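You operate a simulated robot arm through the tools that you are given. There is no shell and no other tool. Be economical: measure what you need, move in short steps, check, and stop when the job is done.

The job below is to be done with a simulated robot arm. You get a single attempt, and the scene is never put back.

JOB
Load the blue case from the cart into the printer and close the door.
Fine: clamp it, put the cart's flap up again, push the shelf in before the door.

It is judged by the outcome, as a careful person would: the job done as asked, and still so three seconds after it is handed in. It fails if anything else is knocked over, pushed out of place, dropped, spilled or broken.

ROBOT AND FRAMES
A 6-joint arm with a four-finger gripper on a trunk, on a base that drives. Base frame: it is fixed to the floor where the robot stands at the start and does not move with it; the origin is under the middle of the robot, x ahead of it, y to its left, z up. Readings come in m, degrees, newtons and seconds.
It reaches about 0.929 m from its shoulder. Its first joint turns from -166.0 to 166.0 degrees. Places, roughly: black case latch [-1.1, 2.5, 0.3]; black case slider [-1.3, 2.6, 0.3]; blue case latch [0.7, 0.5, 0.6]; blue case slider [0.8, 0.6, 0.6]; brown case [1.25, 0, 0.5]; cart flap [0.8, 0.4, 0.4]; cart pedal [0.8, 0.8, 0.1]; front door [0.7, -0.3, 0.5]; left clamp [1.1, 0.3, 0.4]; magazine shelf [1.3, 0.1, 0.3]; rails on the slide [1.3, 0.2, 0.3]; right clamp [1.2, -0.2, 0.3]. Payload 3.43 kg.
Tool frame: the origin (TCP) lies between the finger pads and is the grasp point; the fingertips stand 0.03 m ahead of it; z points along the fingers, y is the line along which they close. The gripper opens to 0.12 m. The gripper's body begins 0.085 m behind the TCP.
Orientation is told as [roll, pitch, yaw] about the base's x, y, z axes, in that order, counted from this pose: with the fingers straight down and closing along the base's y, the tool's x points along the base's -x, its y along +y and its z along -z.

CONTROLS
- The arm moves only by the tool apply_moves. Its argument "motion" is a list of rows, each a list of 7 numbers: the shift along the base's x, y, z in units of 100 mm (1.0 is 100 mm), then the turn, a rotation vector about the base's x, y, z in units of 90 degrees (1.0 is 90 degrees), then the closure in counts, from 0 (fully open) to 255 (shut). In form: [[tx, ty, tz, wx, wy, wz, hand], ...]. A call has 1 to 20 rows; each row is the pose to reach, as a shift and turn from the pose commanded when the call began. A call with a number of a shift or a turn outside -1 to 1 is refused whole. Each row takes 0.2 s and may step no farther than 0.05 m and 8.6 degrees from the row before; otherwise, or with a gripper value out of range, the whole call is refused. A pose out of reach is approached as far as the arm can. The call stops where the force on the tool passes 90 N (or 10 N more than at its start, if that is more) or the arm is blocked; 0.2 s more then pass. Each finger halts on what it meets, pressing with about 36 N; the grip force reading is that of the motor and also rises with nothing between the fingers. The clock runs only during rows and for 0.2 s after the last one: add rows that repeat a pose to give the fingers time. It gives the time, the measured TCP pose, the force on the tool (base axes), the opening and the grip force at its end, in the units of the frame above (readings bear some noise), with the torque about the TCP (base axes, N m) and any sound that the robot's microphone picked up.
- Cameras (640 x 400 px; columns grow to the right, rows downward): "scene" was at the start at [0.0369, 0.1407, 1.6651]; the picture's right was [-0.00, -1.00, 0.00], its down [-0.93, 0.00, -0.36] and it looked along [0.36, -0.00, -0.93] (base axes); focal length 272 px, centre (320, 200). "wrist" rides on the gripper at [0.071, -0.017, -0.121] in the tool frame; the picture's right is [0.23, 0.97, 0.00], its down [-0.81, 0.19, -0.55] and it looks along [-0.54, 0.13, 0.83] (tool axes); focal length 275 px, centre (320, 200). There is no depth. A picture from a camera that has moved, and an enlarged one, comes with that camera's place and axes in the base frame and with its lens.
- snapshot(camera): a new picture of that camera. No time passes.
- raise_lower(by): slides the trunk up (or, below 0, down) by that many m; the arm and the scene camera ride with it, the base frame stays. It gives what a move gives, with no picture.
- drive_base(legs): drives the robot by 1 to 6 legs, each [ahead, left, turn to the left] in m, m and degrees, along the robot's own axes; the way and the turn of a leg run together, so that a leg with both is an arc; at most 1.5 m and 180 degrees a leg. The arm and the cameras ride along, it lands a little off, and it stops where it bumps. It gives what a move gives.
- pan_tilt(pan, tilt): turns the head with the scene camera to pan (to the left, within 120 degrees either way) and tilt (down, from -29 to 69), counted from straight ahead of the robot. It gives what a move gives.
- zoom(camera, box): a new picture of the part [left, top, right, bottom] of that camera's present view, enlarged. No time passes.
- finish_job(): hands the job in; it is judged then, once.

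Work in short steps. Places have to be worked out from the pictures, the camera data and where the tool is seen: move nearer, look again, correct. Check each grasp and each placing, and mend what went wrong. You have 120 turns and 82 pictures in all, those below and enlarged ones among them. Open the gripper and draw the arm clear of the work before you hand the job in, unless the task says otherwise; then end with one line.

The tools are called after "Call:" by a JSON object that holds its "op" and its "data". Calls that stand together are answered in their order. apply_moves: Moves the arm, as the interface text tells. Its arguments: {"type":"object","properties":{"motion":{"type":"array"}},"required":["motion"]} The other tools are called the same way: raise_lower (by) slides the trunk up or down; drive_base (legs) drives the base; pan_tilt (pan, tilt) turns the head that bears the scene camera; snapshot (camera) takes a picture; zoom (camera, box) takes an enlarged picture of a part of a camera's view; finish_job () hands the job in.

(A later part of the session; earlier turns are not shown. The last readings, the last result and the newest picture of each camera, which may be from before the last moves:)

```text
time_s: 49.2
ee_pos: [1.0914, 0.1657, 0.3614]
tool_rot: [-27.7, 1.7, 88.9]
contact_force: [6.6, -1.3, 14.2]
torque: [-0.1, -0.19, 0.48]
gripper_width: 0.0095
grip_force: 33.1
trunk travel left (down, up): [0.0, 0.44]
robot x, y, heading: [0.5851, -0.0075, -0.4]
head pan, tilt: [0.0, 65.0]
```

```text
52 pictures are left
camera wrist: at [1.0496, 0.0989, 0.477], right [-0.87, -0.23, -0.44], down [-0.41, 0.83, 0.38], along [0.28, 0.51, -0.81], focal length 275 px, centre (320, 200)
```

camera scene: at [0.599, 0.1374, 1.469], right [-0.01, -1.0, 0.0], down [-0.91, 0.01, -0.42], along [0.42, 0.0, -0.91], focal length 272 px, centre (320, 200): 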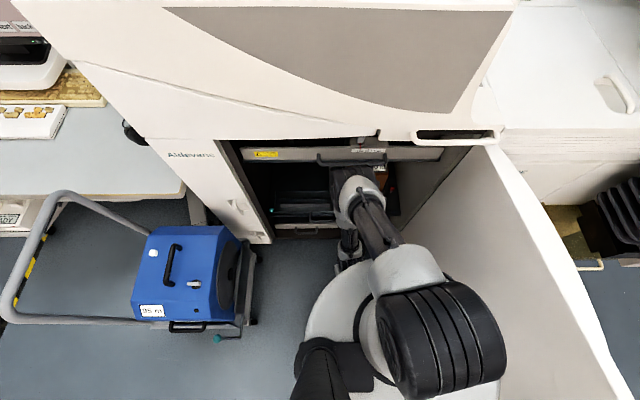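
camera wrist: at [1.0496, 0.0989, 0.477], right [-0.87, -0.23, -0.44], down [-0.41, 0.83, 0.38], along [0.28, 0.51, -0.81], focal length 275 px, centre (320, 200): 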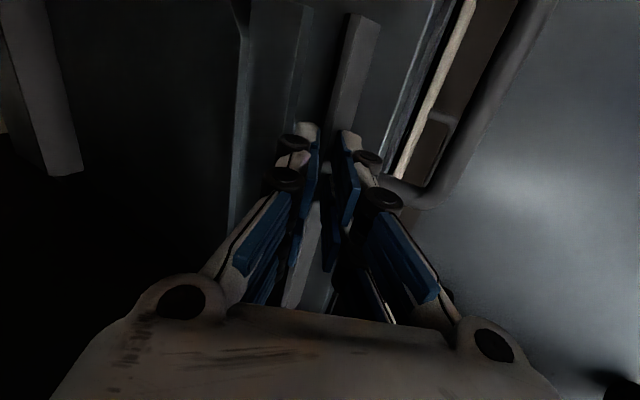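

The plate is gripped (9.5 mm thick, firm). I pull the shelf by driving back 8 cm as a test.

Call:
{"op": "drive_base", "data": {"legs": [[-0.08, 0, 0]]}}

Call:
{"op": "snapshot", "data": {"camera": "scene"}}

```text
time_s: 50.2
ee_pos: [1.0086, 0.1673, 0.3618]
tool_rot: [-27.7, 1.6, 89.0]
contact_force: [-2.5, 0.7, 40.7]
torque: [-0.23, -0.34, 1.15]
gripper_width: 0.0086
grip_force: 42.4
trunk travel left (down, up): [0.0, 0.44]
robot x, y, heading: [0.5057, -0.0029, -0.5]
head pan, tilt: [0.0, 65.0]
```

```text
51 pictures are left
camera scene: at [0.5447, 0.1368, 1.4693], right [-0.01, -1.0, 0.0], down [-0.91, 0.01, -0.42], along [0.42, 0.0, -0.91], focal length 272 px, centre (320, 200)
```

scene: 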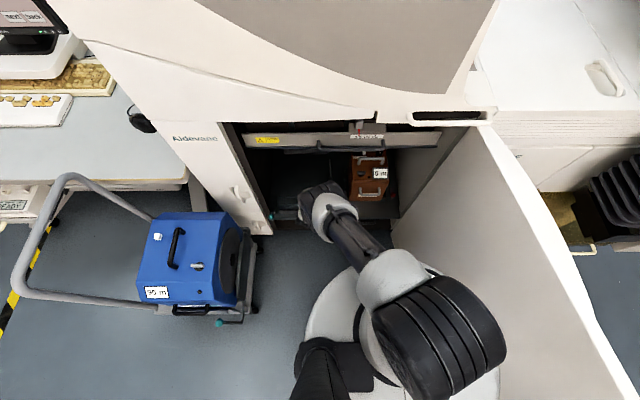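

The brown case shifted about 7 cm with the shelf, so it slides. I keep pulling 0.2 m more.

Call:
{"op": "drive_base", "data": {"legs": [[-0.2, 0, 0]]}}

Call:
{"op": "pan_tilt", "data": {"pan": 20, "tilt": 60}}

Call:
{"op": "snapshot", "data": {"camera": "scene"}}

```text
time_s: 51.8
ee_pos: [0.814, 0.1686, 0.3653]
tool_rot: [-28.2, 1.5, 88.8]
contact_force: [-2.1, -8.5, 55.5]
torque: [0.76, -0.67, 0.39]
gripper_width: 0.0061
grip_force: 39.0
trunk travel left (down, up): [0.0, 0.44]
robot x, y, heading: [0.3052, -0.0023, -0.3]
head pan, tilt: [0.0, 65.0]
```

```text
time_s: 52.7
ee_pos: [0.8168, 0.1696, 0.3669]
tool_rot: [-28.4, 1.6, 88.7]
contact_force: [4.9, -6.1, 28.8]
torque: [0.58, -0.46, -0.45]
gripper_width: 0.006
grip_force: 38.8
trunk travel left (down, up): [0.0, 0.44]
robot x, y, heading: [0.3056, -0.0006, -0.3]
head pan, tilt: [20.0, 60.0]
```

```text
50 pictures are left
camera scene: at [0.3482, 0.1609, 1.4748], right [0.33, -0.94, 0.0], down [-0.82, -0.29, -0.5], along [0.47, 0.17, -0.87], focal length 272 px, centre (320, 200)
```

scene: 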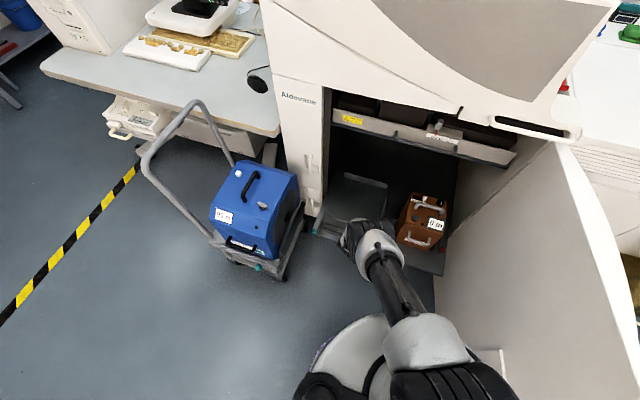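

The shelf is out about 0.28 m, but the grip crept up the plate. I zoom to compare the slot with the case before regripping.

Call:
{"op": "zoom", "data": {"camera": "scene", "box": [190, 150, 350, 280]}}

Call:
{"op": "zoom", "data": {"camera": "scene", "box": [300, 150, 470, 290]}}

```text
3.08 times, centred on (270, 215) of scene
camera zoom: at [0.3482, 0.1609, 1.4748], right [0.33, -0.94, 0.0], down [-0.82, -0.29, -0.5], along [0.47, 0.17, -0.87], focal length 838 px, centre (474, 154)
```

zoom: 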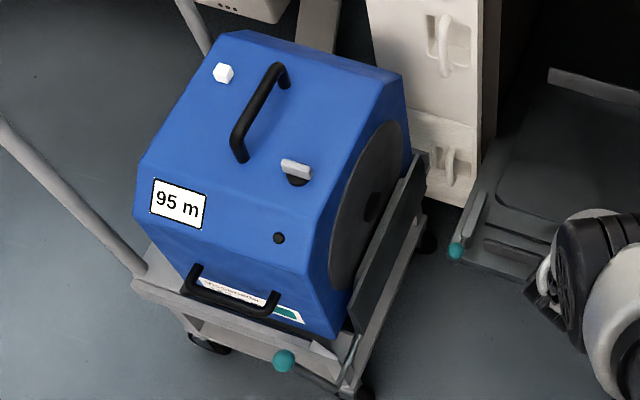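

```text
2.86 times, centred on (385, 220) of scene
camera zoom: at [0.3482, 0.1609, 1.4748], right [0.33, -0.94, 0.0], down [-0.82, -0.29, -0.5], along [0.47, 0.17, -0.87], focal length 778 px, centre (134, 143)
```

zoom: 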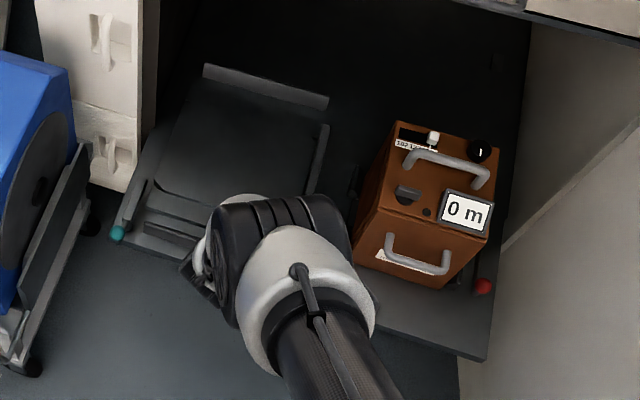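

The slot needs about 0.22 m more to line up with the case. I release, go up, turn the fingers vertical (tilting caused the creep), and come closer for a better grip on the plate.

Call:
{"op": "apply_moves", "data": {"motion": [[0, 0, 0, 0, 0, 0, 150], [0, 0, 0, 0, 0, 0, 150], [-0.1, 0, 0.3, 0, 0, 0, 150], [-0.2, 0, 0.6, 0, 0.09, 0, 150], [-0.3, 0, 0.6, 0, 0.18, 0, 150], [-0.4, 0, 0.6, 0, 0.27, 0, 150], [-0.6, 0, 0.6, 0, 0.31, 0, 150], [-0.8, 0, 0.6, 0, 0.31, 0, 150]]}}

Call:
{"op": "drive_base", "data": {"legs": [[0.09, 0, 0.3]]}}

Call:
{"op": "snapshot", "data": {"camera": "wrist"}}

```text
time_s: 54.5
ee_pos: [0.7442, 0.1953, 0.4241]
tool_rot: [-2.0, -3.5, 90.2]
contact_force: [-0.4, -0.8, 0.3]
torque: [0.02, 0.04, -0.01]
gripper_width: 0.0493
grip_force: 0.1
out of reach, approached as far as the arm can: row 6, 7, 8
trunk travel left (down, up): [0.0, 0.44]
robot x, y, heading: [0.3063, -0.0002, -0.4]
head pan, tilt: [20.0, 60.0]
```

```text
time_s: 55.6
ee_pos: [0.833, 0.1961, 0.4237]
tool_rot: [-2.2, -3.6, 90.6]
contact_force: [-0.7, -0.7, 1.0]
torque: [-0.02, 0.01, 0.0]
gripper_width: 0.0492
grip_force: 0.1
trunk travel left (down, up): [0.0, 0.44]
robot x, y, heading: [0.3981, -0.0011, -0.3]
head pan, tilt: [20.0, 60.0]
```

```text
47 pictures are left
camera wrist: at [0.8462, 0.1184, 0.5399], right [-0.97, -0.24, -0.05], down [-0.22, 0.77, 0.59], along [-0.1, 0.59, -0.8], focal length 275 px, centre (320, 200)
```

wrist: 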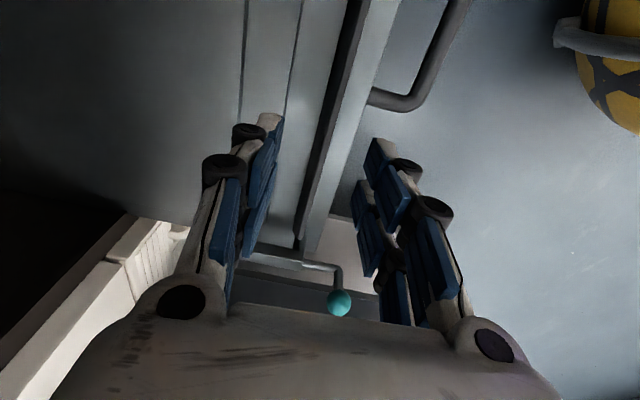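

The handle is now at x 0.772, 0.37 m ahead of the base, within vertical reach. I move above its bar and check before lowering.

Call:
{"op": "apply_moves", "data": {"motion": [[-0.2, -0.3, 0, 0, 0, 0, 175], [-0.45, -0.6, 0, 0, 0, 0, 175], [-0.66, -0.9, 0, 0, 0, 0, 175], [-0.66, -0.9, -0.3, 0, 0, 0, 175], [-0.66, -0.9, -0.65, 0, 0, 0, 175]]}}

Call:
{"op": "snapshot", "data": {"camera": "wrist"}}

```text
time_s: 56.8
ee_pos: [0.7701, 0.105, 0.3586]
tool_rot: [-2.4, -3.4, 86.7]
contact_force: [-0.1, 2.6, -0.1]
torque: [-0.17, 0.03, 0.2]
gripper_width: 0.0377
grip_force: 0.1
out of reach, approached as far as the arm can: row 1, 2, 3, 4
trunk travel left (down, up): [0.0, 0.44]
robot x, y, heading: [0.3966, -0.0015, -0.1]
head pan, tilt: [20.0, 60.0]
```

```text
46 pictures are left
camera wrist: at [0.7762, 0.0272, 0.474], right [-0.98, -0.17, -0.06], down [-0.17, 0.79, 0.59], along [-0.06, 0.59, -0.8], focal length 275 px, centre (320, 200)
```

wrist: 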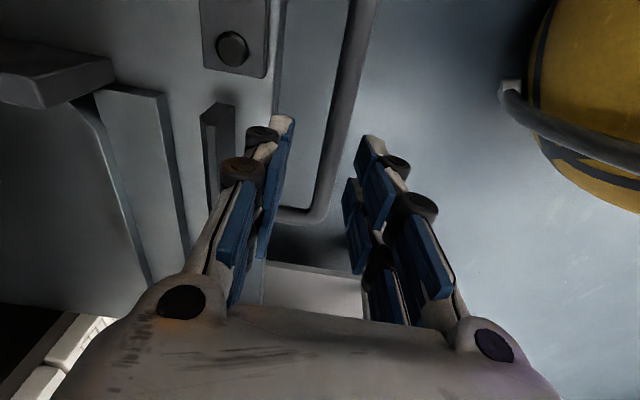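

The bar passes between the fingers. I shift 8 mm toward the robot and lower as far as needed, then grip.

Call:
{"op": "apply_moves", "data": {"motion": [[-0.08, 0, -0.15, 0, 0, 0, 175], [-0.08, 0, -0.3, 0, 0, 0, 175], [-0.08, 0, -0.45, 0, 0, 0, 175]]}}

Call:
{"op": "apply_moves", "data": {"motion": [[0, 0, 0, 0, 0, 0, 255], [0, 0, 0, 0, 0, 0, 255], [0, 0, 0, 0, 0, 0, 255]]}}

Call:
{"op": "snapshot", "data": {"camera": "wrist"}}

```text
time_s: 57.6
ee_pos: [0.7588, 0.1089, 0.316]
tool_rot: [-2.3, -3.5, 90.6]
contact_force: [0.2, -0.5, 0.9]
torque: [0.02, 0.03, -0.03]
gripper_width: 0.0378
grip_force: 0.1
out of reach, approached as far as the arm can: row 3
trunk travel left (down, up): [0.0, 0.44]
robot x, y, heading: [0.3951, -0.0042, 0.0]
head pan, tilt: [20.0, 60.0]
```

```text
time_s: 58.4
ee_pos: [0.7597, 0.1082, 0.3172]
tool_rot: [-2.3, -3.6, 90.6]
contact_force: [5.1, 2.3, 1.7]
torque: [0.36, -0.1, -0.29]
gripper_width: 0.0145
grip_force: 35.5
trunk travel left (down, up): [0.0, 0.44]
robot x, y, heading: [0.3955, -0.0024, -0.0]
head pan, tilt: [20.0, 60.0]
```

```text
45 pictures are left
camera wrist: at [0.7723, 0.0301, 0.4329], right [-0.97, -0.24, -0.05], down [-0.22, 0.77, 0.59], along [-0.1, 0.59, -0.8], focal length 275 px, centre (320, 200)
```

wrist: 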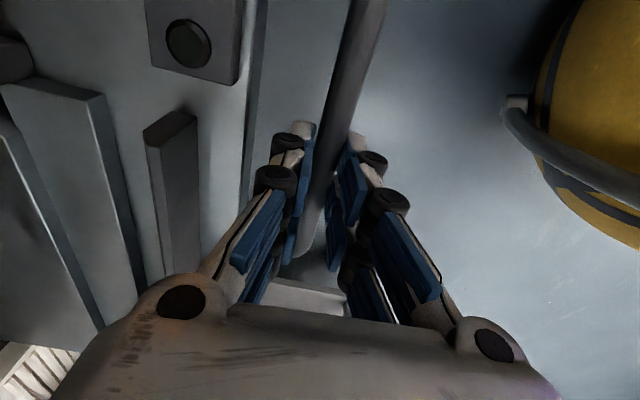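

The handle bar is gripped (14.5 mm). I pull by driving back 0.22 m.

Call:
{"op": "drive_base", "data": {"legs": [[-0.22, 0, 0]]}}

Call:
{"op": "snapshot", "data": {"camera": "scene"}}

```text
time_s: 60.1
ee_pos: [0.538, 0.1098, 0.3172]
tool_rot: [-2.3, -3.4, 90.6]
contact_force: [4.3, -3.6, 9.5]
torque: [-0.86, -0.05, -0.5]
gripper_width: 0.0143
grip_force: 45.5
trunk travel left (down, up): [0.0, 0.44]
robot x, y, heading: [0.175, -0.0002, 0.2]
head pan, tilt: [20.0, 60.0]
```

```text
44 pictures are left
camera scene: at [0.2185, 0.1621, 1.4746], right [0.34, -0.94, 0.0], down [-0.81, -0.3, -0.5], along [0.47, 0.17, -0.87], focal length 272 px, centre (320, 200)
```

scene: 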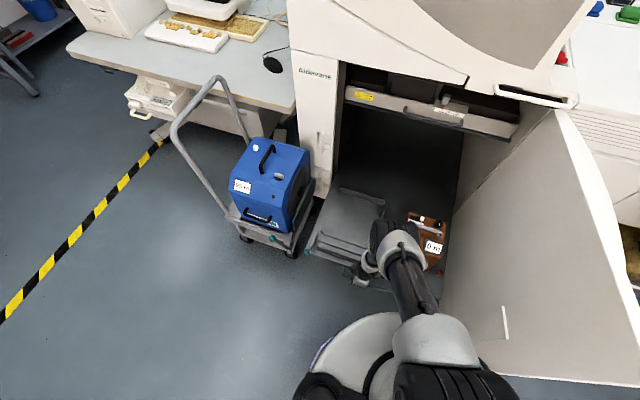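

Call:
{"op": "zoom", "data": {"camera": "scene", "box": [210, 120, 410, 290]}}

```text
2.35 times, centred on (310, 205) of scene
camera zoom: at [0.2185, 0.1621, 1.4746], right [0.34, -0.94, 0.0], down [-0.81, -0.3, -0.5], along [0.47, 0.17, -0.87], focal length 640 px, centre (344, 188)
```

zoom: 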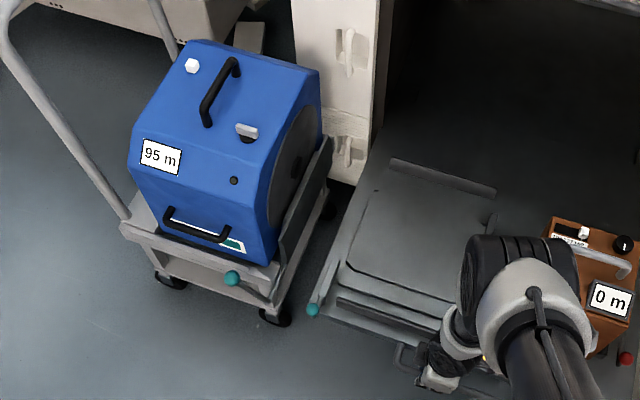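

Slot x range is about 0.605–0.915 and the case spans about 0.62–0.905, so they line up. I release the handle, rise, turn back to yaw 0 and move over to look at the flap lever and clamp.

Call:
{"op": "apply_moves", "data": {"motion": [[0, 0, 0, 0, 0, 0, 170], [0, 0, 0, 0, 0, 0, 170], [0, 0, 0.4, 0, 0, 0, 170], [-0.1, 0, 0.8, 0, 0, 0, 170], [-0.2, 0, 1, 0, 0, 0, 120]]}}

Call:
{"op": "apply_moves", "data": {"motion": [[0, 0.2, 0.3, 0, 0, -0.09, 0], [0, 0.4, 0.6, 0, 0, -0.18, 0], [0, 0.6, 0.9, 0, 0, -0.27, 0], [0, 0.8, 1, 0, 0, -0.36, 0], [0, 0.9, 1, 0, 0, -0.45, 0], [0, 1, 1, 0, 0, -0.54, 0], [0, 1, 1, 0, 0, -0.63, 0], [0, 1, 1, 0, 0, -0.72, 0], [0, 1, 1, 0, 0, -0.81, 0], [0, 1, 1, 0, 0, -0.9, 0], [0, 1, 1, 0, 0, -0.99, 0]]}}

Call:
{"op": "apply_moves", "data": {"motion": [[-0.1, 0.4, 0, 0, 0, 0, 0], [-0.2, 0.8, 0, 0, 0, 0, 0], [-0.2, 1, 0, 0, 0, 0, 0]]}}

Call:
{"op": "snapshot", "data": {"camera": "wrist"}}

```text
time_s: 61.3
ee_pos: [0.5171, 0.1065, 0.417]
tool_rot: [-2.2, -3.4, 90.6]
contact_force: [0.5, 1.2, 0.2]
torque: [-0.01, 0.0, -0.02]
gripper_width: 0.0631
grip_force: 0.0
trunk travel left (down, up): [0.0, 0.44]
robot x, y, heading: [0.1744, 0.001, -0.1]
head pan, tilt: [20.0, 60.0]
```

```text
time_s: 63.7
ee_pos: [0.5165, 0.2088, 0.517]
tool_rot: [-2.2, -3.4, 1.3]
contact_force: [0.9, -1.5, -0.2]
torque: [-0.03, -0.01, -0.01]
gripper_width: 0.12
grip_force: 0.0
trunk travel left (down, up): [0.0, 0.44]
robot x, y, heading: [0.1758, -0.0024, -0.1]
head pan, tilt: [20.0, 60.0]
```

```text
time_s: 64.5
ee_pos: [0.4979, 0.3095, 0.5177]
tool_rot: [-2.2, -3.5, 2.4]
contact_force: [-0.9, 0.4, -0.7]
torque: [-0.02, -0.02, -0.09]
gripper_width: 0.12
grip_force: 0.1
trunk travel left (down, up): [0.0, 0.44]
robot x, y, heading: [0.176, -0.0024, 0.0]
head pan, tilt: [20.0, 60.0]
```

```text
42 pictures are left
camera wrist: at [0.419, 0.2938, 0.6334], right [-0.27, 0.96, -0.05], down [0.77, 0.24, 0.59], along [0.58, 0.12, -0.8], focal length 275 px, centre (320, 200)
```

wrist: 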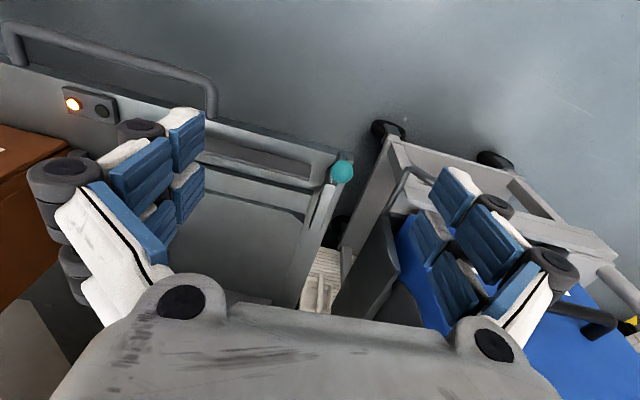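

Call:
{"op": "zoom", "data": {"camera": "wrist", "box": [190, 110, 450, 290]}}

```text
2.22 times, centred on (320, 200) of wrist
camera zoom: at [0.419, 0.2938, 0.6334], right [-0.27, 0.96, -0.05], down [0.77, 0.24, 0.59], along [0.58, 0.12, -0.8], focal length 612 px, centre (320, 200)
```

zoom: 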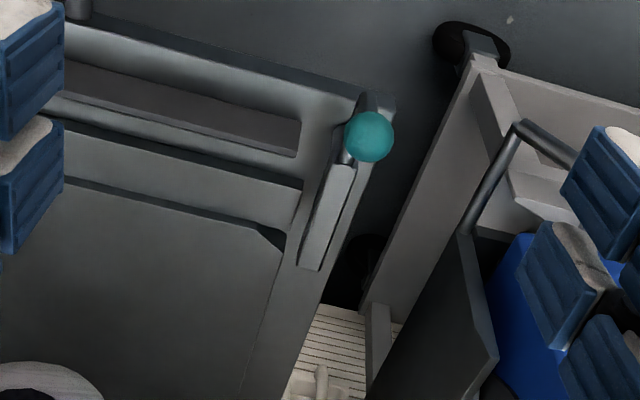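

The clamp knob is at about (0.558, 0.342, 0.383) and the flap's lever is a crank on a shaft along x at y 0.44, z 0.31. I move the tool left for an unobstructed look at the flap lever.

Call:
{"op": "apply_moves", "data": {"motion": [[-0.3, 0.3, 0.1, 0, 0, 0, 0], [-0.5, 0.6, 0.1, 0, 0, 0, 0], [-0.5, 1, 0.1, 0, 0, 0, 0]]}}

Call:
{"op": "snapshot", "data": {"camera": "wrist"}}

Call:
{"op": "zoom", "data": {"camera": "wrist", "box": [200, 100, 440, 280]}}

```text
time_s: 65.3
ee_pos: [0.4456, 0.4073, 0.5267]
tool_rot: [-2.2, -3.6, 1.6]
contact_force: [-0.6, -0.1, -0.9]
torque: [-0.02, -0.01, -0.01]
gripper_width: 0.12
grip_force: 0.2
trunk travel left (down, up): [0.0, 0.44]
robot x, y, heading: [0.1737, 0.0016, -0.2]
head pan, tilt: [20.0, 60.0]
```

```text
40 pictures are left
camera wrist: at [0.3671, 0.3936, 0.6426], right [-0.25, 0.97, -0.05], down [0.77, 0.23, 0.6], along [0.59, 0.11, -0.8], focal length 275 px, centre (320, 200)
```

wrist: 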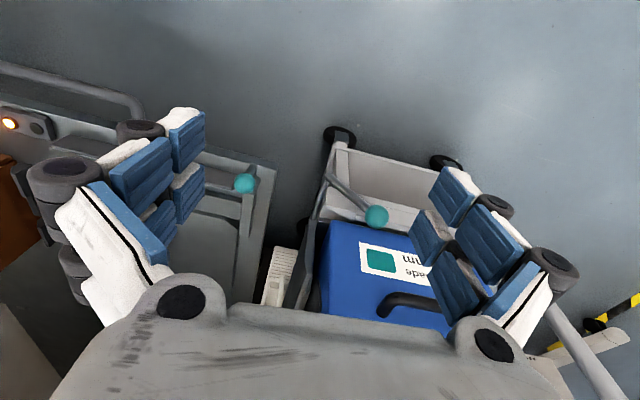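

```text
2.22 times, centred on (320, 190) of wrist
camera zoom: at [0.3671, 0.3936, 0.6426], right [-0.25, 0.97, -0.05], down [0.77, 0.23, 0.6], along [0.59, 0.11, -0.8], focal length 612 px, centre (320, 222)
```

zoom: 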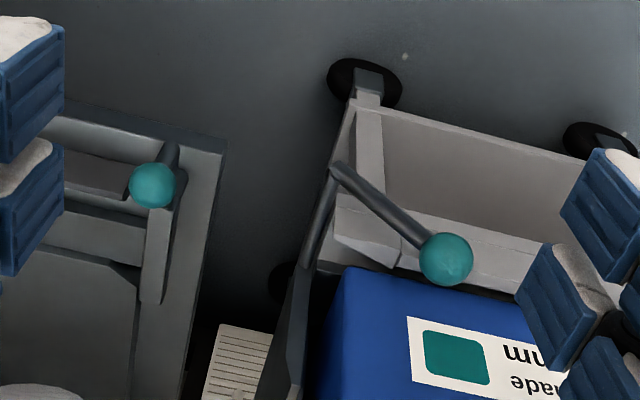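

The crank is about 9 cm long, knob at (0.556, 0.498, 0.40), pivot at (y 0.437, z 0.332); rotated 90° it ends just clear of the clamp knob. I'll hold the knob with fingers closing along x, so first I move the base left 0.22 m and yaw the gripper.

Call:
{"op": "drive_base", "data": {"legs": [[0, 0.22, 0]]}}

Call:
{"op": "apply_moves", "data": {"motion": [[0, -0.2, 0.1, 0, 0, 0.09, 60], [0, -0.4, 0.2, 0, 0, 0.18, 100], [0, -0.6, 0.2, 0, 0, 0.27, 130], [0, -0.8, 0.2, 0, 0, 0.36, 130], [0, -1, 0.2, 0, 0, 0.45, 130], [0, -1, 0.2, 0, 0, 0.54, 130], [0, -1, 0.2, 0, 0, 0.63, 130], [0, -1, 0.2, 0, 0, 0.72, 130], [0, -1, 0.2, 0, 0, 0.81, 130], [0, -1, 0.2, 0, 0, 0.9, 130], [0, -1, 0.2, 0, 0, 0.97, 130]]}}

Call:
{"op": "apply_moves", "data": {"motion": [[0, 0, 0, 0.09, 0, 0, 130], [0, 0, 0, 0.18, 0, 0, 130], [0, 0, 0, 0.27, 0, 0, 130], [0, 0, 0, 0.35, 0, 0, 130]]}}

```text
time_s: 67.0
ee_pos: [0.4478, 0.6239, 0.5263]
tool_rot: [-2.2, -3.6, 1.5]
contact_force: [-0.2, 0.4, 0.2]
torque: [-0.02, -0.02, 0.05]
gripper_width: 0.1197
grip_force: 0.0
trunk travel left (down, up): [0.0, 0.44]
robot x, y, heading: [0.1784, 0.2158, -0.1]
head pan, tilt: [20.0, 60.0]
```

```text
time_s: 69.3
ee_pos: [0.4467, 0.5234, 0.5467]
tool_rot: [-2.2, -3.7, 88.9]
contact_force: [-0.4, -0.2, 0.5]
torque: [-0.03, 0.0, 0.01]
gripper_width: 0.0587
grip_force: 0.0
trunk travel left (down, up): [0.0, 0.44]
robot x, y, heading: [0.176, 0.218, -0.1]
head pan, tilt: [20.0, 60.0]
```

```text
time_s: 70.3
ee_pos: [0.4454, 0.5244, 0.547]
tool_rot: [-1.4, -35.3, 88.5]
contact_force: [-0.1, 0.6, 0.2]
torque: [0.0, -0.01, -0.01]
gripper_width: 0.0586
grip_force: 0.1
trunk travel left (down, up): [0.0, 0.44]
robot x, y, heading: [0.1784, 0.2163, -0.2]
head pan, tilt: [20.0, 60.0]
```

Fingers now point toward +y and down, with the body leaning to the free right side. I move to a pre-grasp point 7 cm from the knob along the finger line.

Call:
{"op": "apply_moves", "data": {"motion": [[0, -0.35, 0, 0, 0, 0, 130], [0, -0.66, -0.2, 0, 0, 0, 130], [0.3, -0.66, -0.5, 0, 0, 0, 130], [0.6, -0.66, -0.8, 0, 0, 0, 130], [0.95, -0.66, -0.9, 0, 0, 0, 130], [1, -0.66, -0.9, 0, 0, 0, 130]]}}

Call:
{"op": "snapshot", "data": {"camera": "wrist"}}

Call:
{"op": "snapshot", "data": {"camera": "scene"}}

```text
time_s: 71.8
ee_pos: [0.5463, 0.46, 0.4568]
tool_rot: [-1.3, -35.1, 88.5]
contact_force: [-0.3, -0.2, 0.3]
torque: [-0.01, 0.05, 0.01]
gripper_width: 0.0586
grip_force: 0.0
trunk travel left (down, up): [0.0, 0.44]
robot x, y, heading: [0.1738, 0.2147, 0.1]
head pan, tilt: [20.0, 60.0]
```

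```text
38 pictures are left
camera wrist: at [0.5576, 0.3315, 0.5144], right [-0.98, -0.15, -0.15], down [-0.2, 0.35, 0.91], along [-0.08, 0.92, -0.37], focal length 275 px, centre (320, 200)
```

wrist: 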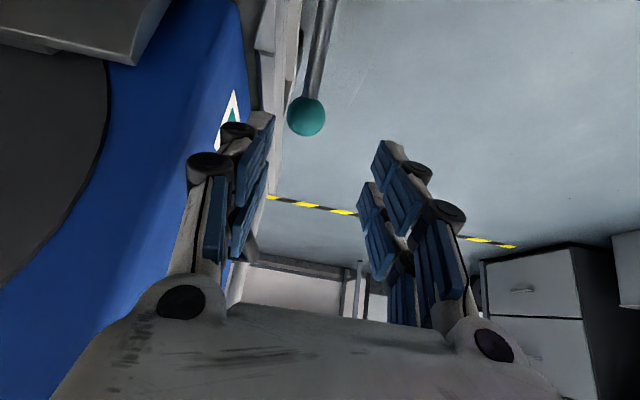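

```text
37 pictures are left
camera scene: at [0.2193, 0.3793, 1.4745], right [0.34, -0.94, 0.0], down [-0.81, -0.29, -0.5], along [0.47, 0.17, -0.87], focal length 272 px, centre (320, 200)
```

scene: 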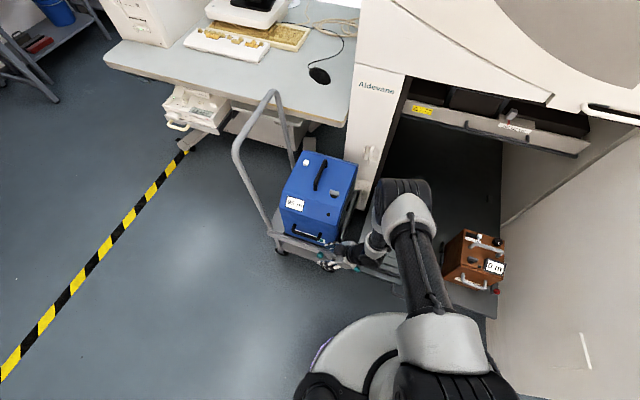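

Two wrist views give the knob at (0.564, 0.503, 0.380). I advance onto it and close.

Call:
{"op": "apply_moves", "data": {"motion": [[0.18, 0.08, -0.2, 0, 0, 0, 130], [0.18, 0.2, -0.4, 0, 0, 0, 130], [0.18, 0.3, -0.58, 0, 0, 0, 130], [0.18, 0.4, -0.73, 0, 0, 0, 130]]}}

Call:
{"op": "apply_moves", "data": {"motion": [[0, 0, 0, 0, 0, 0, 255], [0, 0, 0, 0, 0, 0, 255], [0, 0, 0, 0, 0, 0, 255], [0, 0, 0, 0, 0, 0, 255]]}}

Call:
{"op": "snapshot", "data": {"camera": "wrist"}}

```text
time_s: 72.8
ee_pos: [0.5643, 0.4987, 0.3829]
tool_rot: [-1.4, -35.1, 88.5]
contact_force: [-0.8, 0.0, -0.4]
torque: [0.0, 0.02, 0.0]
gripper_width: 0.0589
grip_force: 0.1
trunk travel left (down, up): [0.0, 0.44]
robot x, y, heading: [0.1779, 0.2167, 0.1]
head pan, tilt: [20.0, 60.0]
```

```text
time_s: 73.8
ee_pos: [0.5634, 0.4986, 0.383]
tool_rot: [-1.4, -35.1, 88.5]
contact_force: [-6.4, 2.9, -0.2]
torque: [0.21, -0.02, 0.03]
gripper_width: 0.0278
grip_force: 36.3
trunk travel left (down, up): [0.0, 0.44]
robot x, y, heading: [0.1728, 0.2167, -0.2]
head pan, tilt: [20.0, 60.0]
```

```text
36 pictures are left
camera wrist: at [0.5737, 0.3703, 0.4398], right [-0.98, -0.15, -0.15], down [-0.2, 0.35, 0.91], along [-0.08, 0.92, -0.37], focal length 275 px, centre (320, 200)
```

wrist: 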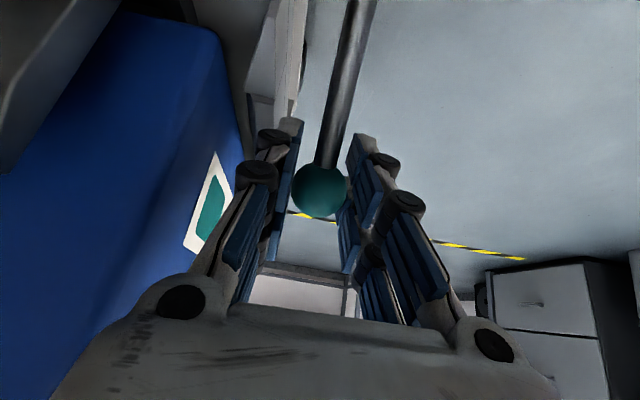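

The knob is held. I swing it along the arc about the pivot, watching the force.

Call:
{"op": "apply_moves", "data": {"motion": [[0, -0.07, 0.06, 0, 0, 0, 255], [0, -0.14, 0.11, 0, 0, 0, 255], [0, -0.22, 0.155, 0, 0, 0, 255], [0, -0.31, 0.19, 0, 0, 0, 255], [0, -0.4, 0.215, 0, 0, 0, 255], [0, -0.49, 0.234, 0, 0, 0, 255], [0, -0.58, 0.242, 0, 0, 0, 255], [0, -0.67, 0.241, 0, 0, 0, 255]]}}

Call:
{"op": "snapshot", "data": {"camera": "wrist"}}

```text
time_s: 75.5
ee_pos: [0.5626, 0.4307, 0.4078]
tool_rot: [-1.4, -35.1, 88.6]
contact_force: [-23.4, 8.6, 7.8]
torque: [0.98, 0.09, 0.45]
gripper_width: 0.0284
grip_force: 35.8
trunk travel left (down, up): [0.0, 0.44]
robot x, y, heading: [0.1768, 0.215, -0.1]
head pan, tilt: [20.0, 60.0]
```

```text
35 pictures are left
camera wrist: at [0.5733, 0.303, 0.4652], right [-0.98, -0.15, -0.15], down [-0.2, 0.35, 0.91], along [-0.08, 0.92, -0.37], focal length 275 px, centre (320, 200)
```

wrist: 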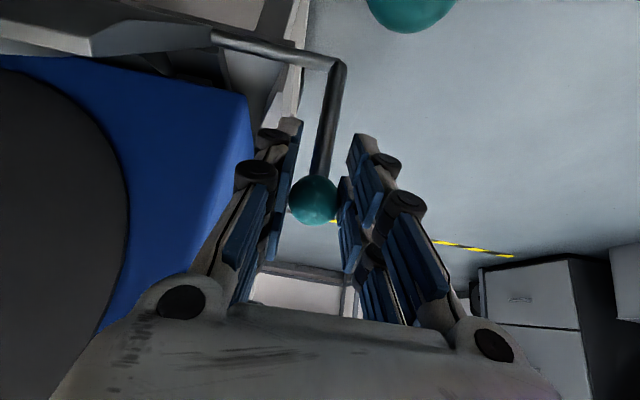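

The flap is turning down. I continue the arc, righting the gripper a bit for clearance over the clamp knob.

Call:
{"op": "apply_moves", "data": {"motion": [[0, -0.12, -0.02, -0.04, 0, 0, 255], [0, -0.24, -0.05, -0.08, 0, 0, 255], [0, -0.36, -0.1, -0.12, 0, 0, 255], [0, -0.46, -0.17, -0.16, 0, 0, 255], [0, -0.56, -0.25, -0.2, 0, 0, 255], [0, -0.6, -0.29, -0.2, 0, 0, 255]]}}

Call:
{"op": "snapshot", "data": {"camera": "wrist"}}

Call:
{"op": "zoom", "data": {"camera": "scene", "box": [260, 140, 440, 300]}}

```text
time_s: 77.0
ee_pos: [0.5671, 0.3721, 0.3792]
tool_rot: [-2.1, -17.1, 88.8]
contact_force: [5.7, 8.1, 3.9]
torque: [-0.18, 0.17, 0.11]
gripper_width: 0.0002
grip_force: 33.3
trunk travel left (down, up): [0.0, 0.44]
robot x, y, heading: [0.1774, 0.2151, -0.1]
head pan, tilt: [20.0, 60.0]
```

```text
34 pictures are left
camera wrist: at [0.5772, 0.268, 0.4735], right [-0.98, -0.19, -0.1], down [-0.2, 0.62, 0.76], along [-0.08, 0.76, -0.64], focal length 275 px, centre (320, 200)
```

wrist: 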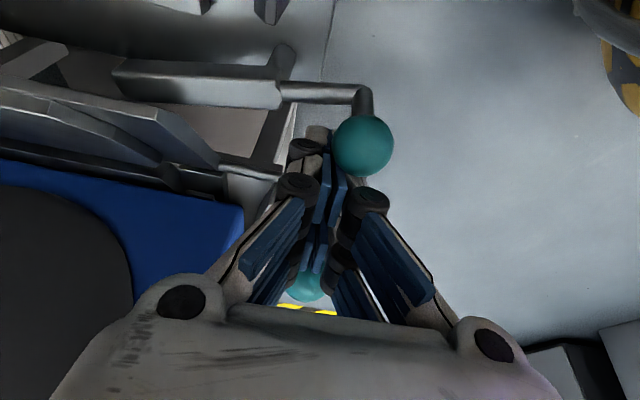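

```text
2.50 times, centred on (350, 220) of scene
camera zoom: at [0.2194, 0.3796, 1.4745], right [0.34, -0.94, 0.0], down [-0.81, -0.29, -0.5], along [0.47, 0.17, -0.87], focal length 680 px, centre (245, 150)
```

zoom: 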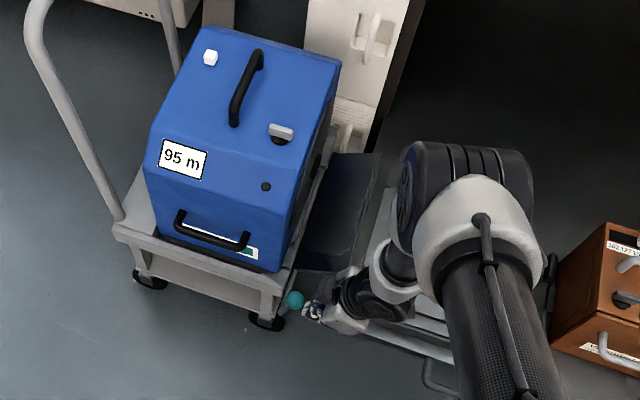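

The fingers slipped off the knob partway; the flap stays partly lowered. I zoom to see what it rests on.

Call:
{"op": "zoom", "data": {"camera": "wrist", "box": [0, 0, 320, 220]}}

```text
1.82 times, centred on (160, 110) of wrist
camera zoom: at [0.5772, 0.268, 0.4735], right [-0.98, -0.19, -0.1], down [-0.2, 0.62, 0.76], along [-0.08, 0.76, -0.64], focal length 500 px, centre (611, 364)
```

zoom: 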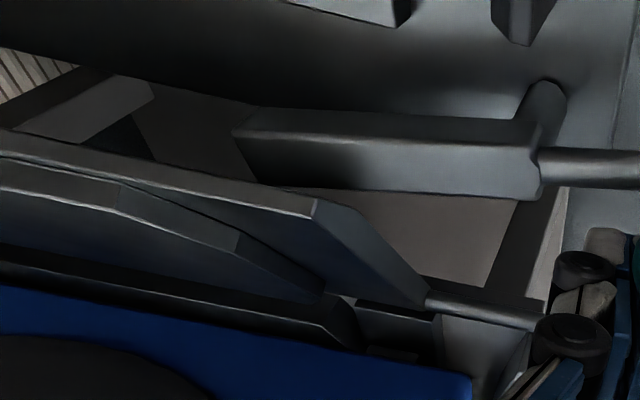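

The flap is hanging just over the shelf clamp's bar, which still stands raised and would also block the case; so the clamp must be opened first. I look closer at the clamp.

Call:
{"op": "apply_moves", "data": {"motion": [[-0.1, -0.2, 0.4, 0, 0, 0, 255], [-0.3, -0.4, 0.8, 0, 0, 0, 200], [-0.4, -0.4, 1, 0, 0, 0, 150]]}}

Call:
{"op": "zoom", "data": {"camera": "wrist", "box": [120, 0, 380, 200]}}

Call:
{"op": "zoom", "data": {"camera": "scene", "box": [320, 170, 510, 310]}}

```text
time_s: 77.8
ee_pos: [0.5248, 0.3319, 0.4793]
tool_rot: [-1.9, -17.0, 88.8]
contact_force: [-0.8, -0.2, 0.8]
torque: [-0.02, 0.0, 0.02]
gripper_width: 0.0381
grip_force: 0.0
trunk travel left (down, up): [0.0, 0.44]
robot x, y, heading: [0.1765, 0.2119, -0.2]
head pan, tilt: [20.0, 60.0]
```

```text
2.00 times, centred on (250, 100) of wrist
camera zoom: at [0.5345, 0.2275, 0.5726], right [-0.98, -0.19, -0.1], down [-0.2, 0.62, 0.76], along [-0.08, 0.76, -0.64], focal length 551 px, centre (460, 400)
```

zoom: 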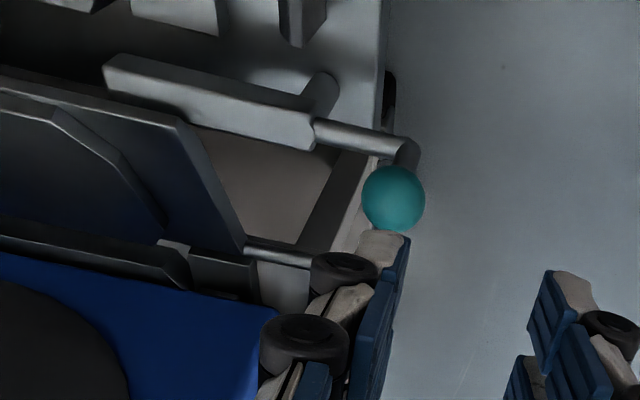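

```text
2.86 times, centred on (415, 240) of scene
camera zoom: at [0.2191, 0.3791, 1.4745], right [0.34, -0.94, 0.0], down [-0.81, -0.29, -0.5], along [0.47, 0.17, -0.87], focal length 778 px, centre (49, 86)
```

zoom: 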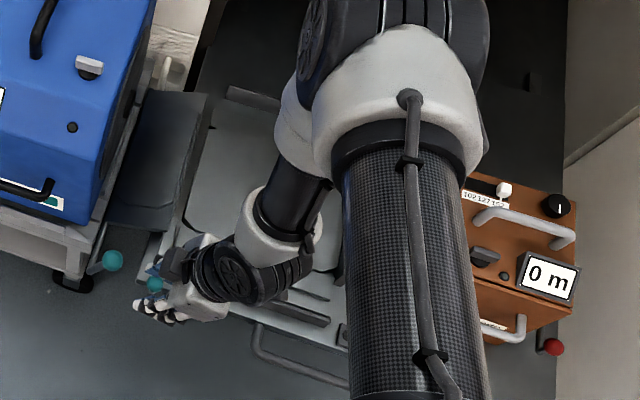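

Both clamp levers stand upright, and the flap tip rests on the raised clamp bar. I first push the flap lever back up so the clamp can be turned freely.

Call:
{"op": "apply_moves", "data": {"motion": [[0.2, 0.2, 0, 0, 0, 0, 255], [0.39, 0.38, 0, 0, 0, 0, 255], [0.39, 0.4, -0.2, 0, 0, 0, 255], [0.39, 0.42, -0.4, 0, 0, 0, 255], [0.39, 0.44, -0.6, 0, 0, 0, 255]]}}

Call:
{"op": "snapshot", "data": {"camera": "wrist"}}

```text
time_s: 78.9
ee_pos: [0.5627, 0.375, 0.4345]
tool_rot: [-2.1, -17.5, 88.8]
contact_force: [-18.3, -15.7, 63.4]
torque: [1.57, 0.4, 0.36]
gripper_width: 0.0061
grip_force: 33.5
trunk travel left (down, up): [0.0, 0.44]
robot x, y, heading: [0.1785, 0.2152, 0.0]
head pan, tilt: [20.0, 60.0]
stopped in row 5: the force on the tool passed its limit at 126 N (the readings are from after the stop); the commanded pose is now the measured one
```

```text
29 pictures are left
camera wrist: at [0.574, 0.2696, 0.5289], right [-0.98, -0.19, -0.1], down [-0.2, 0.61, 0.76], along [-0.08, 0.77, -0.64], focal length 275 px, centre (320, 200)
```

wrist: 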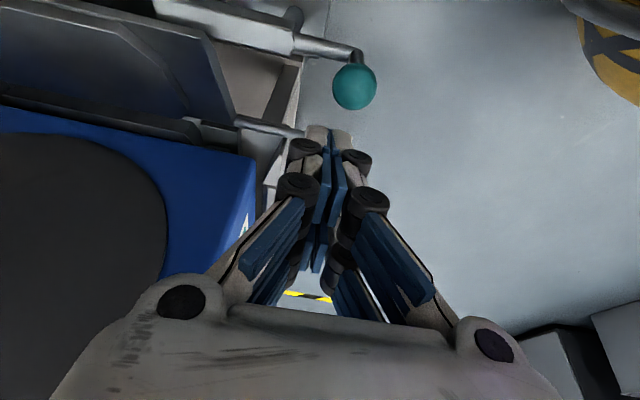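

My fingertips landed on the flap knob itself (it is at about y 0.39, z 0.39). I lift, open, straddle it and grip it.

Call:
{"op": "apply_moves", "data": {"motion": [[0, -0.02, 0.15, 0, 0, 0, 255], [0, -0.02, 0.15, 0, 0, 0, 130], [0, -0.02, 0.15, 0, 0, 0, 130], [0, -0.02, 0.15, 0, 0, 0, 130], [0.02, 0, 0, 0, 0, 0, 130], [0.02, 0.07, -0.2, 0, 0, 0, 130], [0.02, 0.14, -0.4, 0, 0, 0, 130]]}}

Call:
{"op": "apply_moves", "data": {"motion": [[0, 0, 0, 0, 0, 0, 255], [0, 0, 0, 0, 0, 0, 255], [0, 0, 0, 0, 0, 0, 255], [0, 0, 0, 0, 0, 0, 255]]}}

```text
time_s: 80.5
ee_pos: [0.5675, 0.387, 0.3909]
tool_rot: [-2.0, -17.4, 88.7]
contact_force: [0.1, 0.3, -0.3]
torque: [0.03, -0.01, 0.01]
gripper_width: 0.0588
grip_force: 0.1
trunk travel left (down, up): [0.0, 0.44]
robot x, y, heading: [0.1735, 0.2167, -0.1]
head pan, tilt: [20.0, 60.0]
```

```text
time_s: 81.5
ee_pos: [0.5626, 0.388, 0.3909]
tool_rot: [-1.6, -17.3, 88.9]
contact_force: [-22.0, 5.3, 0.0]
torque: [0.02, -0.04, 0.5]
gripper_width: 0.0285
grip_force: 35.8
trunk travel left (down, up): [0.0, 0.44]
robot x, y, heading: [0.1735, 0.2193, -0.2]
head pan, tilt: [20.0, 60.0]
```

The knob is held. I swing the flap back up along the arc.

Call:
{"op": "apply_moves", "data": {"motion": [[0, 0.08, 0.066, 0, 0, 0, 255], [0, 0.196, 0.116, 0, 0, 0, 255], [0, 0.315, 0.151, 0, 0, 0, 255], [0, 0.42, 0.167, 0, 0, 0, 255], [0, 0.547, 0.169, 0, 0, 0, 255], [0, 0.655, 0.156, 0, 0, 0, 255], [0, 0.775, 0.126, 0, 0, 0, 255], [0, 0.876, 0.087, 0, 0, 0, 255], [0, 0.99, 0.01, 0, 0, 0, 255]]}}

Call:
{"op": "apply_moves", "data": {"motion": [[0, 0.07, -0.06, 0, 0, 0, 255], [0, 0.07, -0.06, 0, 0, 0, 130], [0, 0.07, -0.06, 0, 0, 0, 130], [0, 0.07, -0.06, 0, 0, 0, 130], [0, -0.1, 0.2, 0, 0, 0, 130], [0, -0.2, 0.6, 0, 0, 0, 130]]}}

Call:
{"op": "apply_moves", "data": {"motion": [[0, -0.4, 0, 0, 0, 0, 130], [0, -0.8, 0, 0, 0, 0, 130], [0, -1, 0, 0, 0, 0, 130]]}}

Call:
{"op": "snapshot", "data": {"camera": "wrist"}}

```text
time_s: 83.5
ee_pos: [0.5632, 0.4865, 0.3926]
tool_rot: [-1.5, -17.2, 88.5]
contact_force: [-17.8, -9.8, -12.2]
torque: [-0.18, 0.13, -0.11]
gripper_width: 0.0287
grip_force: 35.6
trunk travel left (down, up): [0.0, 0.44]
robot x, y, heading: [0.1746, 0.2173, -0.3]
head pan, tilt: [20.0, 60.0]
```

```text
time_s: 84.9
ee_pos: [0.5652, 0.4668, 0.4522]
tool_rot: [-1.9, -17.5, 88.7]
contact_force: [-0.4, 0.1, -0.2]
torque: [0.01, -0.02, 0.0]
gripper_width: 0.0586
grip_force: 0.0
trunk travel left (down, up): [0.0, 0.44]
robot x, y, heading: [0.1747, 0.2173, -0.0]
head pan, tilt: [20.0, 60.0]
```

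```text
time_s: 85.7
ee_pos: [0.5661, 0.369, 0.4539]
tool_rot: [-2.0, -17.4, 88.7]
contact_force: [0.6, 0.2, -0.1]
torque: [-0.02, 0.01, -0.03]
gripper_width: 0.0587
grip_force: 0.1
trunk travel left (down, up): [0.0, 0.44]
robot x, y, heading: [0.1727, 0.218, -0.2]
head pan, tilt: [20.0, 60.0]
```

```text
28 pictures are left
camera wrist: at [0.5767, 0.2631, 0.5474], right [-0.98, -0.19, -0.1], down [-0.2, 0.62, 0.76], along [-0.08, 0.77, -0.64], focal length 275 px, centre (320, 200)
```

wrist: 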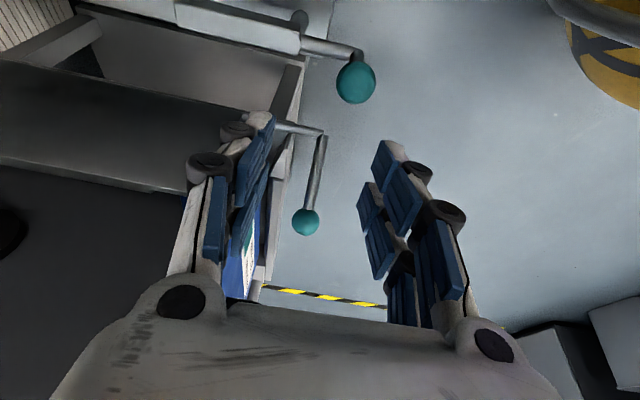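

The flap is up again and the clamp knob is clear at (0.557, 0.342, 0.386). I grip it and test gently which way it turns.

Call:
{"op": "apply_moves", "data": {"motion": [[-0.09, -0.2, 0, 0, 0, 0, 160], [-0.09, -0.4, -0.15, 0, 0, 0, 160], [-0.09, -0.36, -0.4, 0, 0, 0, 160], [-0.09, -0.27, -0.6, 0, 0, 0, 160], [-0.09, -0.27, -0.62, 0, 0, 0, 255], [-0.09, -0.27, -0.62, 0, 0, 0, 255], [-0.09, -0.27, -0.62, 0, 0, 0, 255]]}}

Call:
{"op": "apply_moves", "data": {"motion": [[0, 0.04, 0, 0, 0, 0, 255], [0, 0.08, -0.01, 0, 0, 0, 255]]}}

```text
time_s: 87.3
ee_pos: [0.5569, 0.3406, 0.3903]
tool_rot: [-1.7, -17.3, 88.6]
contact_force: [-5.3, 2.2, -4.6]
torque: [0.1, 0.06, 0.05]
gripper_width: 0.0206
grip_force: 34.9
trunk travel left (down, up): [0.0, 0.44]
robot x, y, heading: [0.1755, 0.2167, -0.1]
head pan, tilt: [20.0, 60.0]
```

```text
time_s: 87.9
ee_pos: [0.5576, 0.3439, 0.3895]
tool_rot: [-1.6, -16.8, 88.3]
contact_force: [-2.4, -46.0, 2.3]
torque: [0.66, -0.03, 0.04]
gripper_width: 0.0213
grip_force: 45.5
trunk travel left (down, up): [0.0, 0.44]
robot x, y, heading: [0.1742, 0.2134, -0.3]
head pan, tilt: [20.0, 60.0]
```

Turning toward +y is blocked (46 N). I test toward −y instead.

Call:
{"op": "apply_moves", "data": {"motion": [[0, -0.08, 0.01, 0, 0, 0, 255], [0, -0.13, 0.0, 0, 0, 0, 255], [0, -0.19, -0.02, 0, 0, 0, 255]]}}

```text
time_s: 88.7
ee_pos: [0.5593, 0.3314, 0.3888]
tool_rot: [-2.1, -17.5, 88.9]
contact_force: [-7.4, 10.1, 7.5]
torque: [0.07, 0.19, 0.36]
gripper_width: 0.0211
grip_force: 44.7
trunk travel left (down, up): [0.0, 0.44]
robot x, y, heading: [0.1763, 0.2177, -0.2]
head pan, tilt: [20.0, 60.0]
```

It turns easily toward −y. I continue the arc inward and down.

Call:
{"op": "apply_moves", "data": {"motion": [[0, -0.1, -0.04, 0, 0, 0, 255], [0, -0.19, -0.1, 0, 0, 0, 255], [0, -0.25, -0.18, 0, 0, 0, 255], [0, -0.295, -0.28, 0, 0, 0, 255]]}}

Call:
{"op": "snapshot", "data": {"camera": "wrist"}}

```text
time_s: 89.7
ee_pos: [0.5724, 0.3077, 0.3659]
tool_rot: [-3.4, -18.3, 89.3]
contact_force: [30.5, 38.1, 45.2]
torque: [0.18, -0.14, 0.1]
gripper_width: 0.0218
grip_force: 44.6
trunk travel left (down, up): [0.0, 0.44]
robot x, y, heading: [0.1714, 0.218, -0.3]
head pan, tilt: [20.0, 60.0]
```

```text
27 pictures are left
camera wrist: at [0.5805, 0.201, 0.4585], right [-0.97, -0.19, -0.13], down [-0.22, 0.6, 0.77], along [-0.07, 0.78, -0.63], focal length 275 px, centre (320, 200)
```

wrist: 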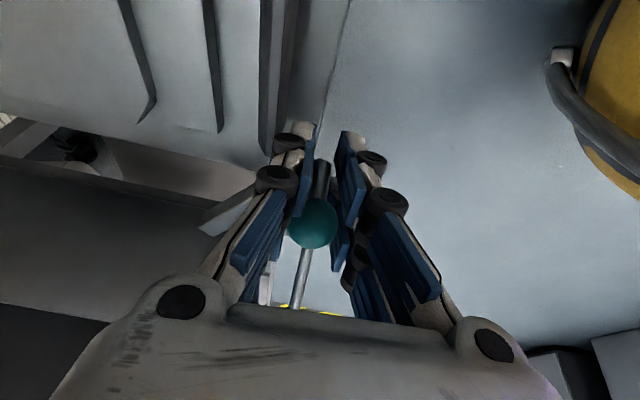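

Forces rose near the end of the turn. I release, rise, and look at the result.

Call:
{"op": "apply_moves", "data": {"motion": [[0, 0, 0, 0, 0, 0, 160], [0, 0, 0, 0, 0, 0, 160], [-0.05, -0.08, 0.3, 0, 0, 0, 160], [-0.1, -0.15, 0.7, 0, 0, 0, 160], [-0.1, -0.15, 1, 0, 0, 0, 160]]}}

Call:
{"op": "snapshot", "data": {"camera": "wrist"}}

```text
time_s: 90.9
ee_pos: [0.5463, 0.2849, 0.4602]
tool_rot: [-1.7, -17.3, 88.6]
contact_force: [0.3, 0.5, -1.4]
torque: [-0.02, -0.01, 0.02]
gripper_width: 0.0447
grip_force: 0.0
trunk travel left (down, up): [0.0, 0.44]
robot x, y, heading: [0.1725, 0.2165, -0.1]
head pan, tilt: [20.0, 60.0]
```

```text
26 pictures are left
camera wrist: at [0.5579, 0.1808, 0.5547], right [-0.98, -0.19, -0.1], down [-0.19, 0.62, 0.76], along [-0.08, 0.76, -0.64], focal length 275 px, centre (320, 200)
```

wrist: 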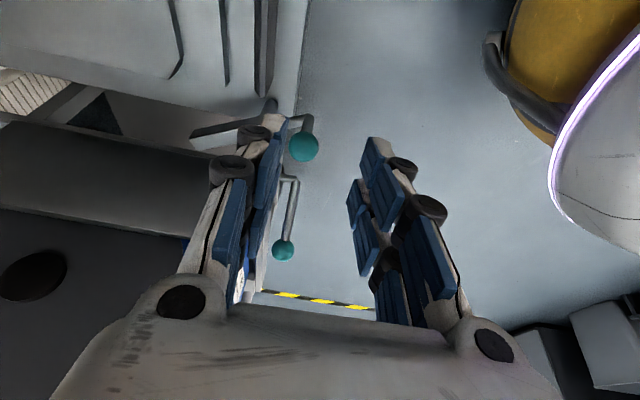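

Call:
{"op": "zoom", "data": {"camera": "wrist", "box": [130, 70, 330, 210]}}

Call:
{"op": "zoom", "data": {"camera": "scene", "box": [310, 170, 430, 290]}}

```text
2.86 times, centred on (230, 140) of wrist
camera zoom: at [0.5579, 0.1808, 0.5547], right [-0.98, -0.19, -0.1], down [-0.19, 0.62, 0.76], along [-0.08, 0.76, -0.64], focal length 786 px, centre (577, 371)
```

zoom: 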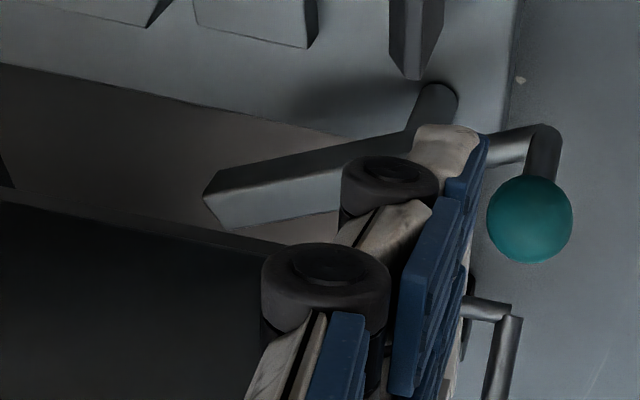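

```text
3.33 times, centred on (370, 230) of scene
camera zoom: at [0.2192, 0.3789, 1.4746], right [0.34, -0.94, 0.0], down [-0.81, -0.29, -0.5], along [0.47, 0.17, -0.87], focal length 907 px, centre (153, 100)
```

zoom: 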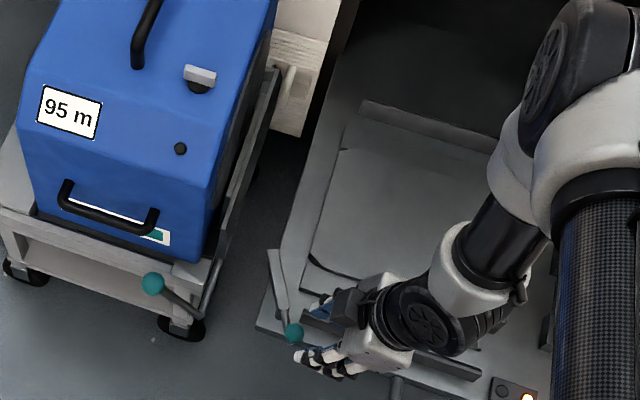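

Now it is clear: the clamp arm swings horizontally about an upright post near (0.598, 0.32), its bar (9 cm) now turned out by about 35°. It must point to +y to clear the case's path. I regrip the knob at (0.561, 0.321, 0.386) and follow a level arc.

Call:
{"op": "apply_moves", "data": {"motion": [[0.15, 0.1, 0, 0, 0, 0, 160], [0.15, 0.21, -0.19, 0, 0, 0, 160], [0.15, 0.28, -0.45, 0, 0, 0, 160], [0.15, 0.36, -0.68, 0, 0, 0, 160], [0.15, 0.36, -0.68, 0, 0, 0, 255], [0.15, 0.36, -0.68, 0, 0, 0, 255], [0.15, 0.36, -0.68, 0, 0, 0, 255]]}}

Call:
{"op": "apply_moves", "data": {"motion": [[-0.02, -0.06, 0, 0, 0, 0, 255], [-0.02, -0.12, 0, 0, 0, 0, 255], [0.01, -0.2, 0, 0, 0, 0, 255], [0.04, -0.25, 0, 0, 0, 0, 255], [0.08, -0.3, 0, 0, 0, 0, 255], [0.12, -0.34, 0, 0, 0, 0, 255], [0.17, -0.37, 0, 0, 0, 0, 255]]}}

```text
time_s: 92.5
ee_pos: [0.561, 0.323, 0.3914]
tool_rot: [-1.8, -17.3, 88.6]
contact_force: [-4.9, -0.5, -5.7]
torque: [0.04, 0.07, 0.09]
gripper_width: 0.022
grip_force: 36.0
trunk travel left (down, up): [0.0, 0.44]
robot x, y, heading: [0.1771, 0.2173, -0.0]
head pan, tilt: [20.0, 60.0]
```

```text
time_s: 94.1
ee_pos: [0.5777, 0.2871, 0.3925]
tool_rot: [-1.8, -17.7, 88.5]
contact_force: [6.3, 19.0, 11.6]
torque: [1.0, -0.03, 0.03]
gripper_width: 0.0222
grip_force: 45.1
trunk travel left (down, up): [0.0, 0.44]
robot x, y, heading: [0.1769, 0.2132, 0.1]
head pan, tilt: [20.0, 60.0]
```

The clamp swung further. I release, rise and check.

Call:
{"op": "apply_moves", "data": {"motion": [[0, 0, 0, 0, 0, 0, 150], [0, 0, 0, 0, 0, 0, 150], [-0.05, -0.08, 0.3, 0, 0, 0, 130], [-0.1, -0.15, 0.7, 0, 0, 0, 130], [-0.1, -0.3, 1, 0, 0, 0, 130]]}}

Call:
{"op": "zoom", "data": {"camera": "wrist", "box": [100, 40, 400, 280]}}

```text
time_s: 95.3
ee_pos: [0.5713, 0.2545, 0.4922]
tool_rot: [-1.9, -17.3, 88.7]
contact_force: [0.1, 0.8, -1.0]
torque: [-0.03, -0.03, 0.0]
gripper_width: 0.0588
grip_force: 0.1
trunk travel left (down, up): [0.0, 0.44]
robot x, y, heading: [0.1752, 0.2163, -0.1]
head pan, tilt: [20.0, 60.0]
```

```text
1.67 times, centred on (250, 160) of wrist
camera zoom: at [0.5811, 0.1505, 0.5851], right [-0.98, -0.19, -0.1], down [-0.2, 0.62, 0.76], along [-0.08, 0.77, -0.64], focal length 459 px, centre (437, 267)
```

zoom: 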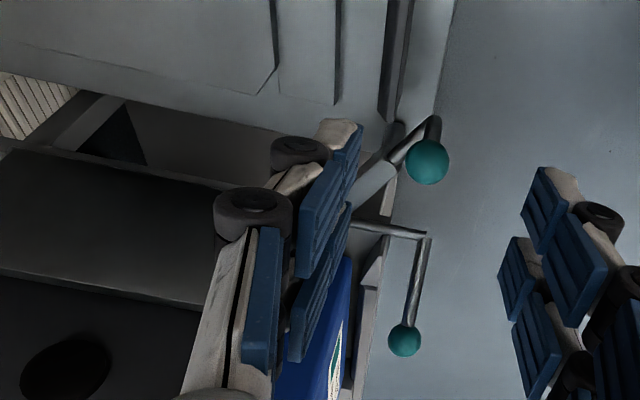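

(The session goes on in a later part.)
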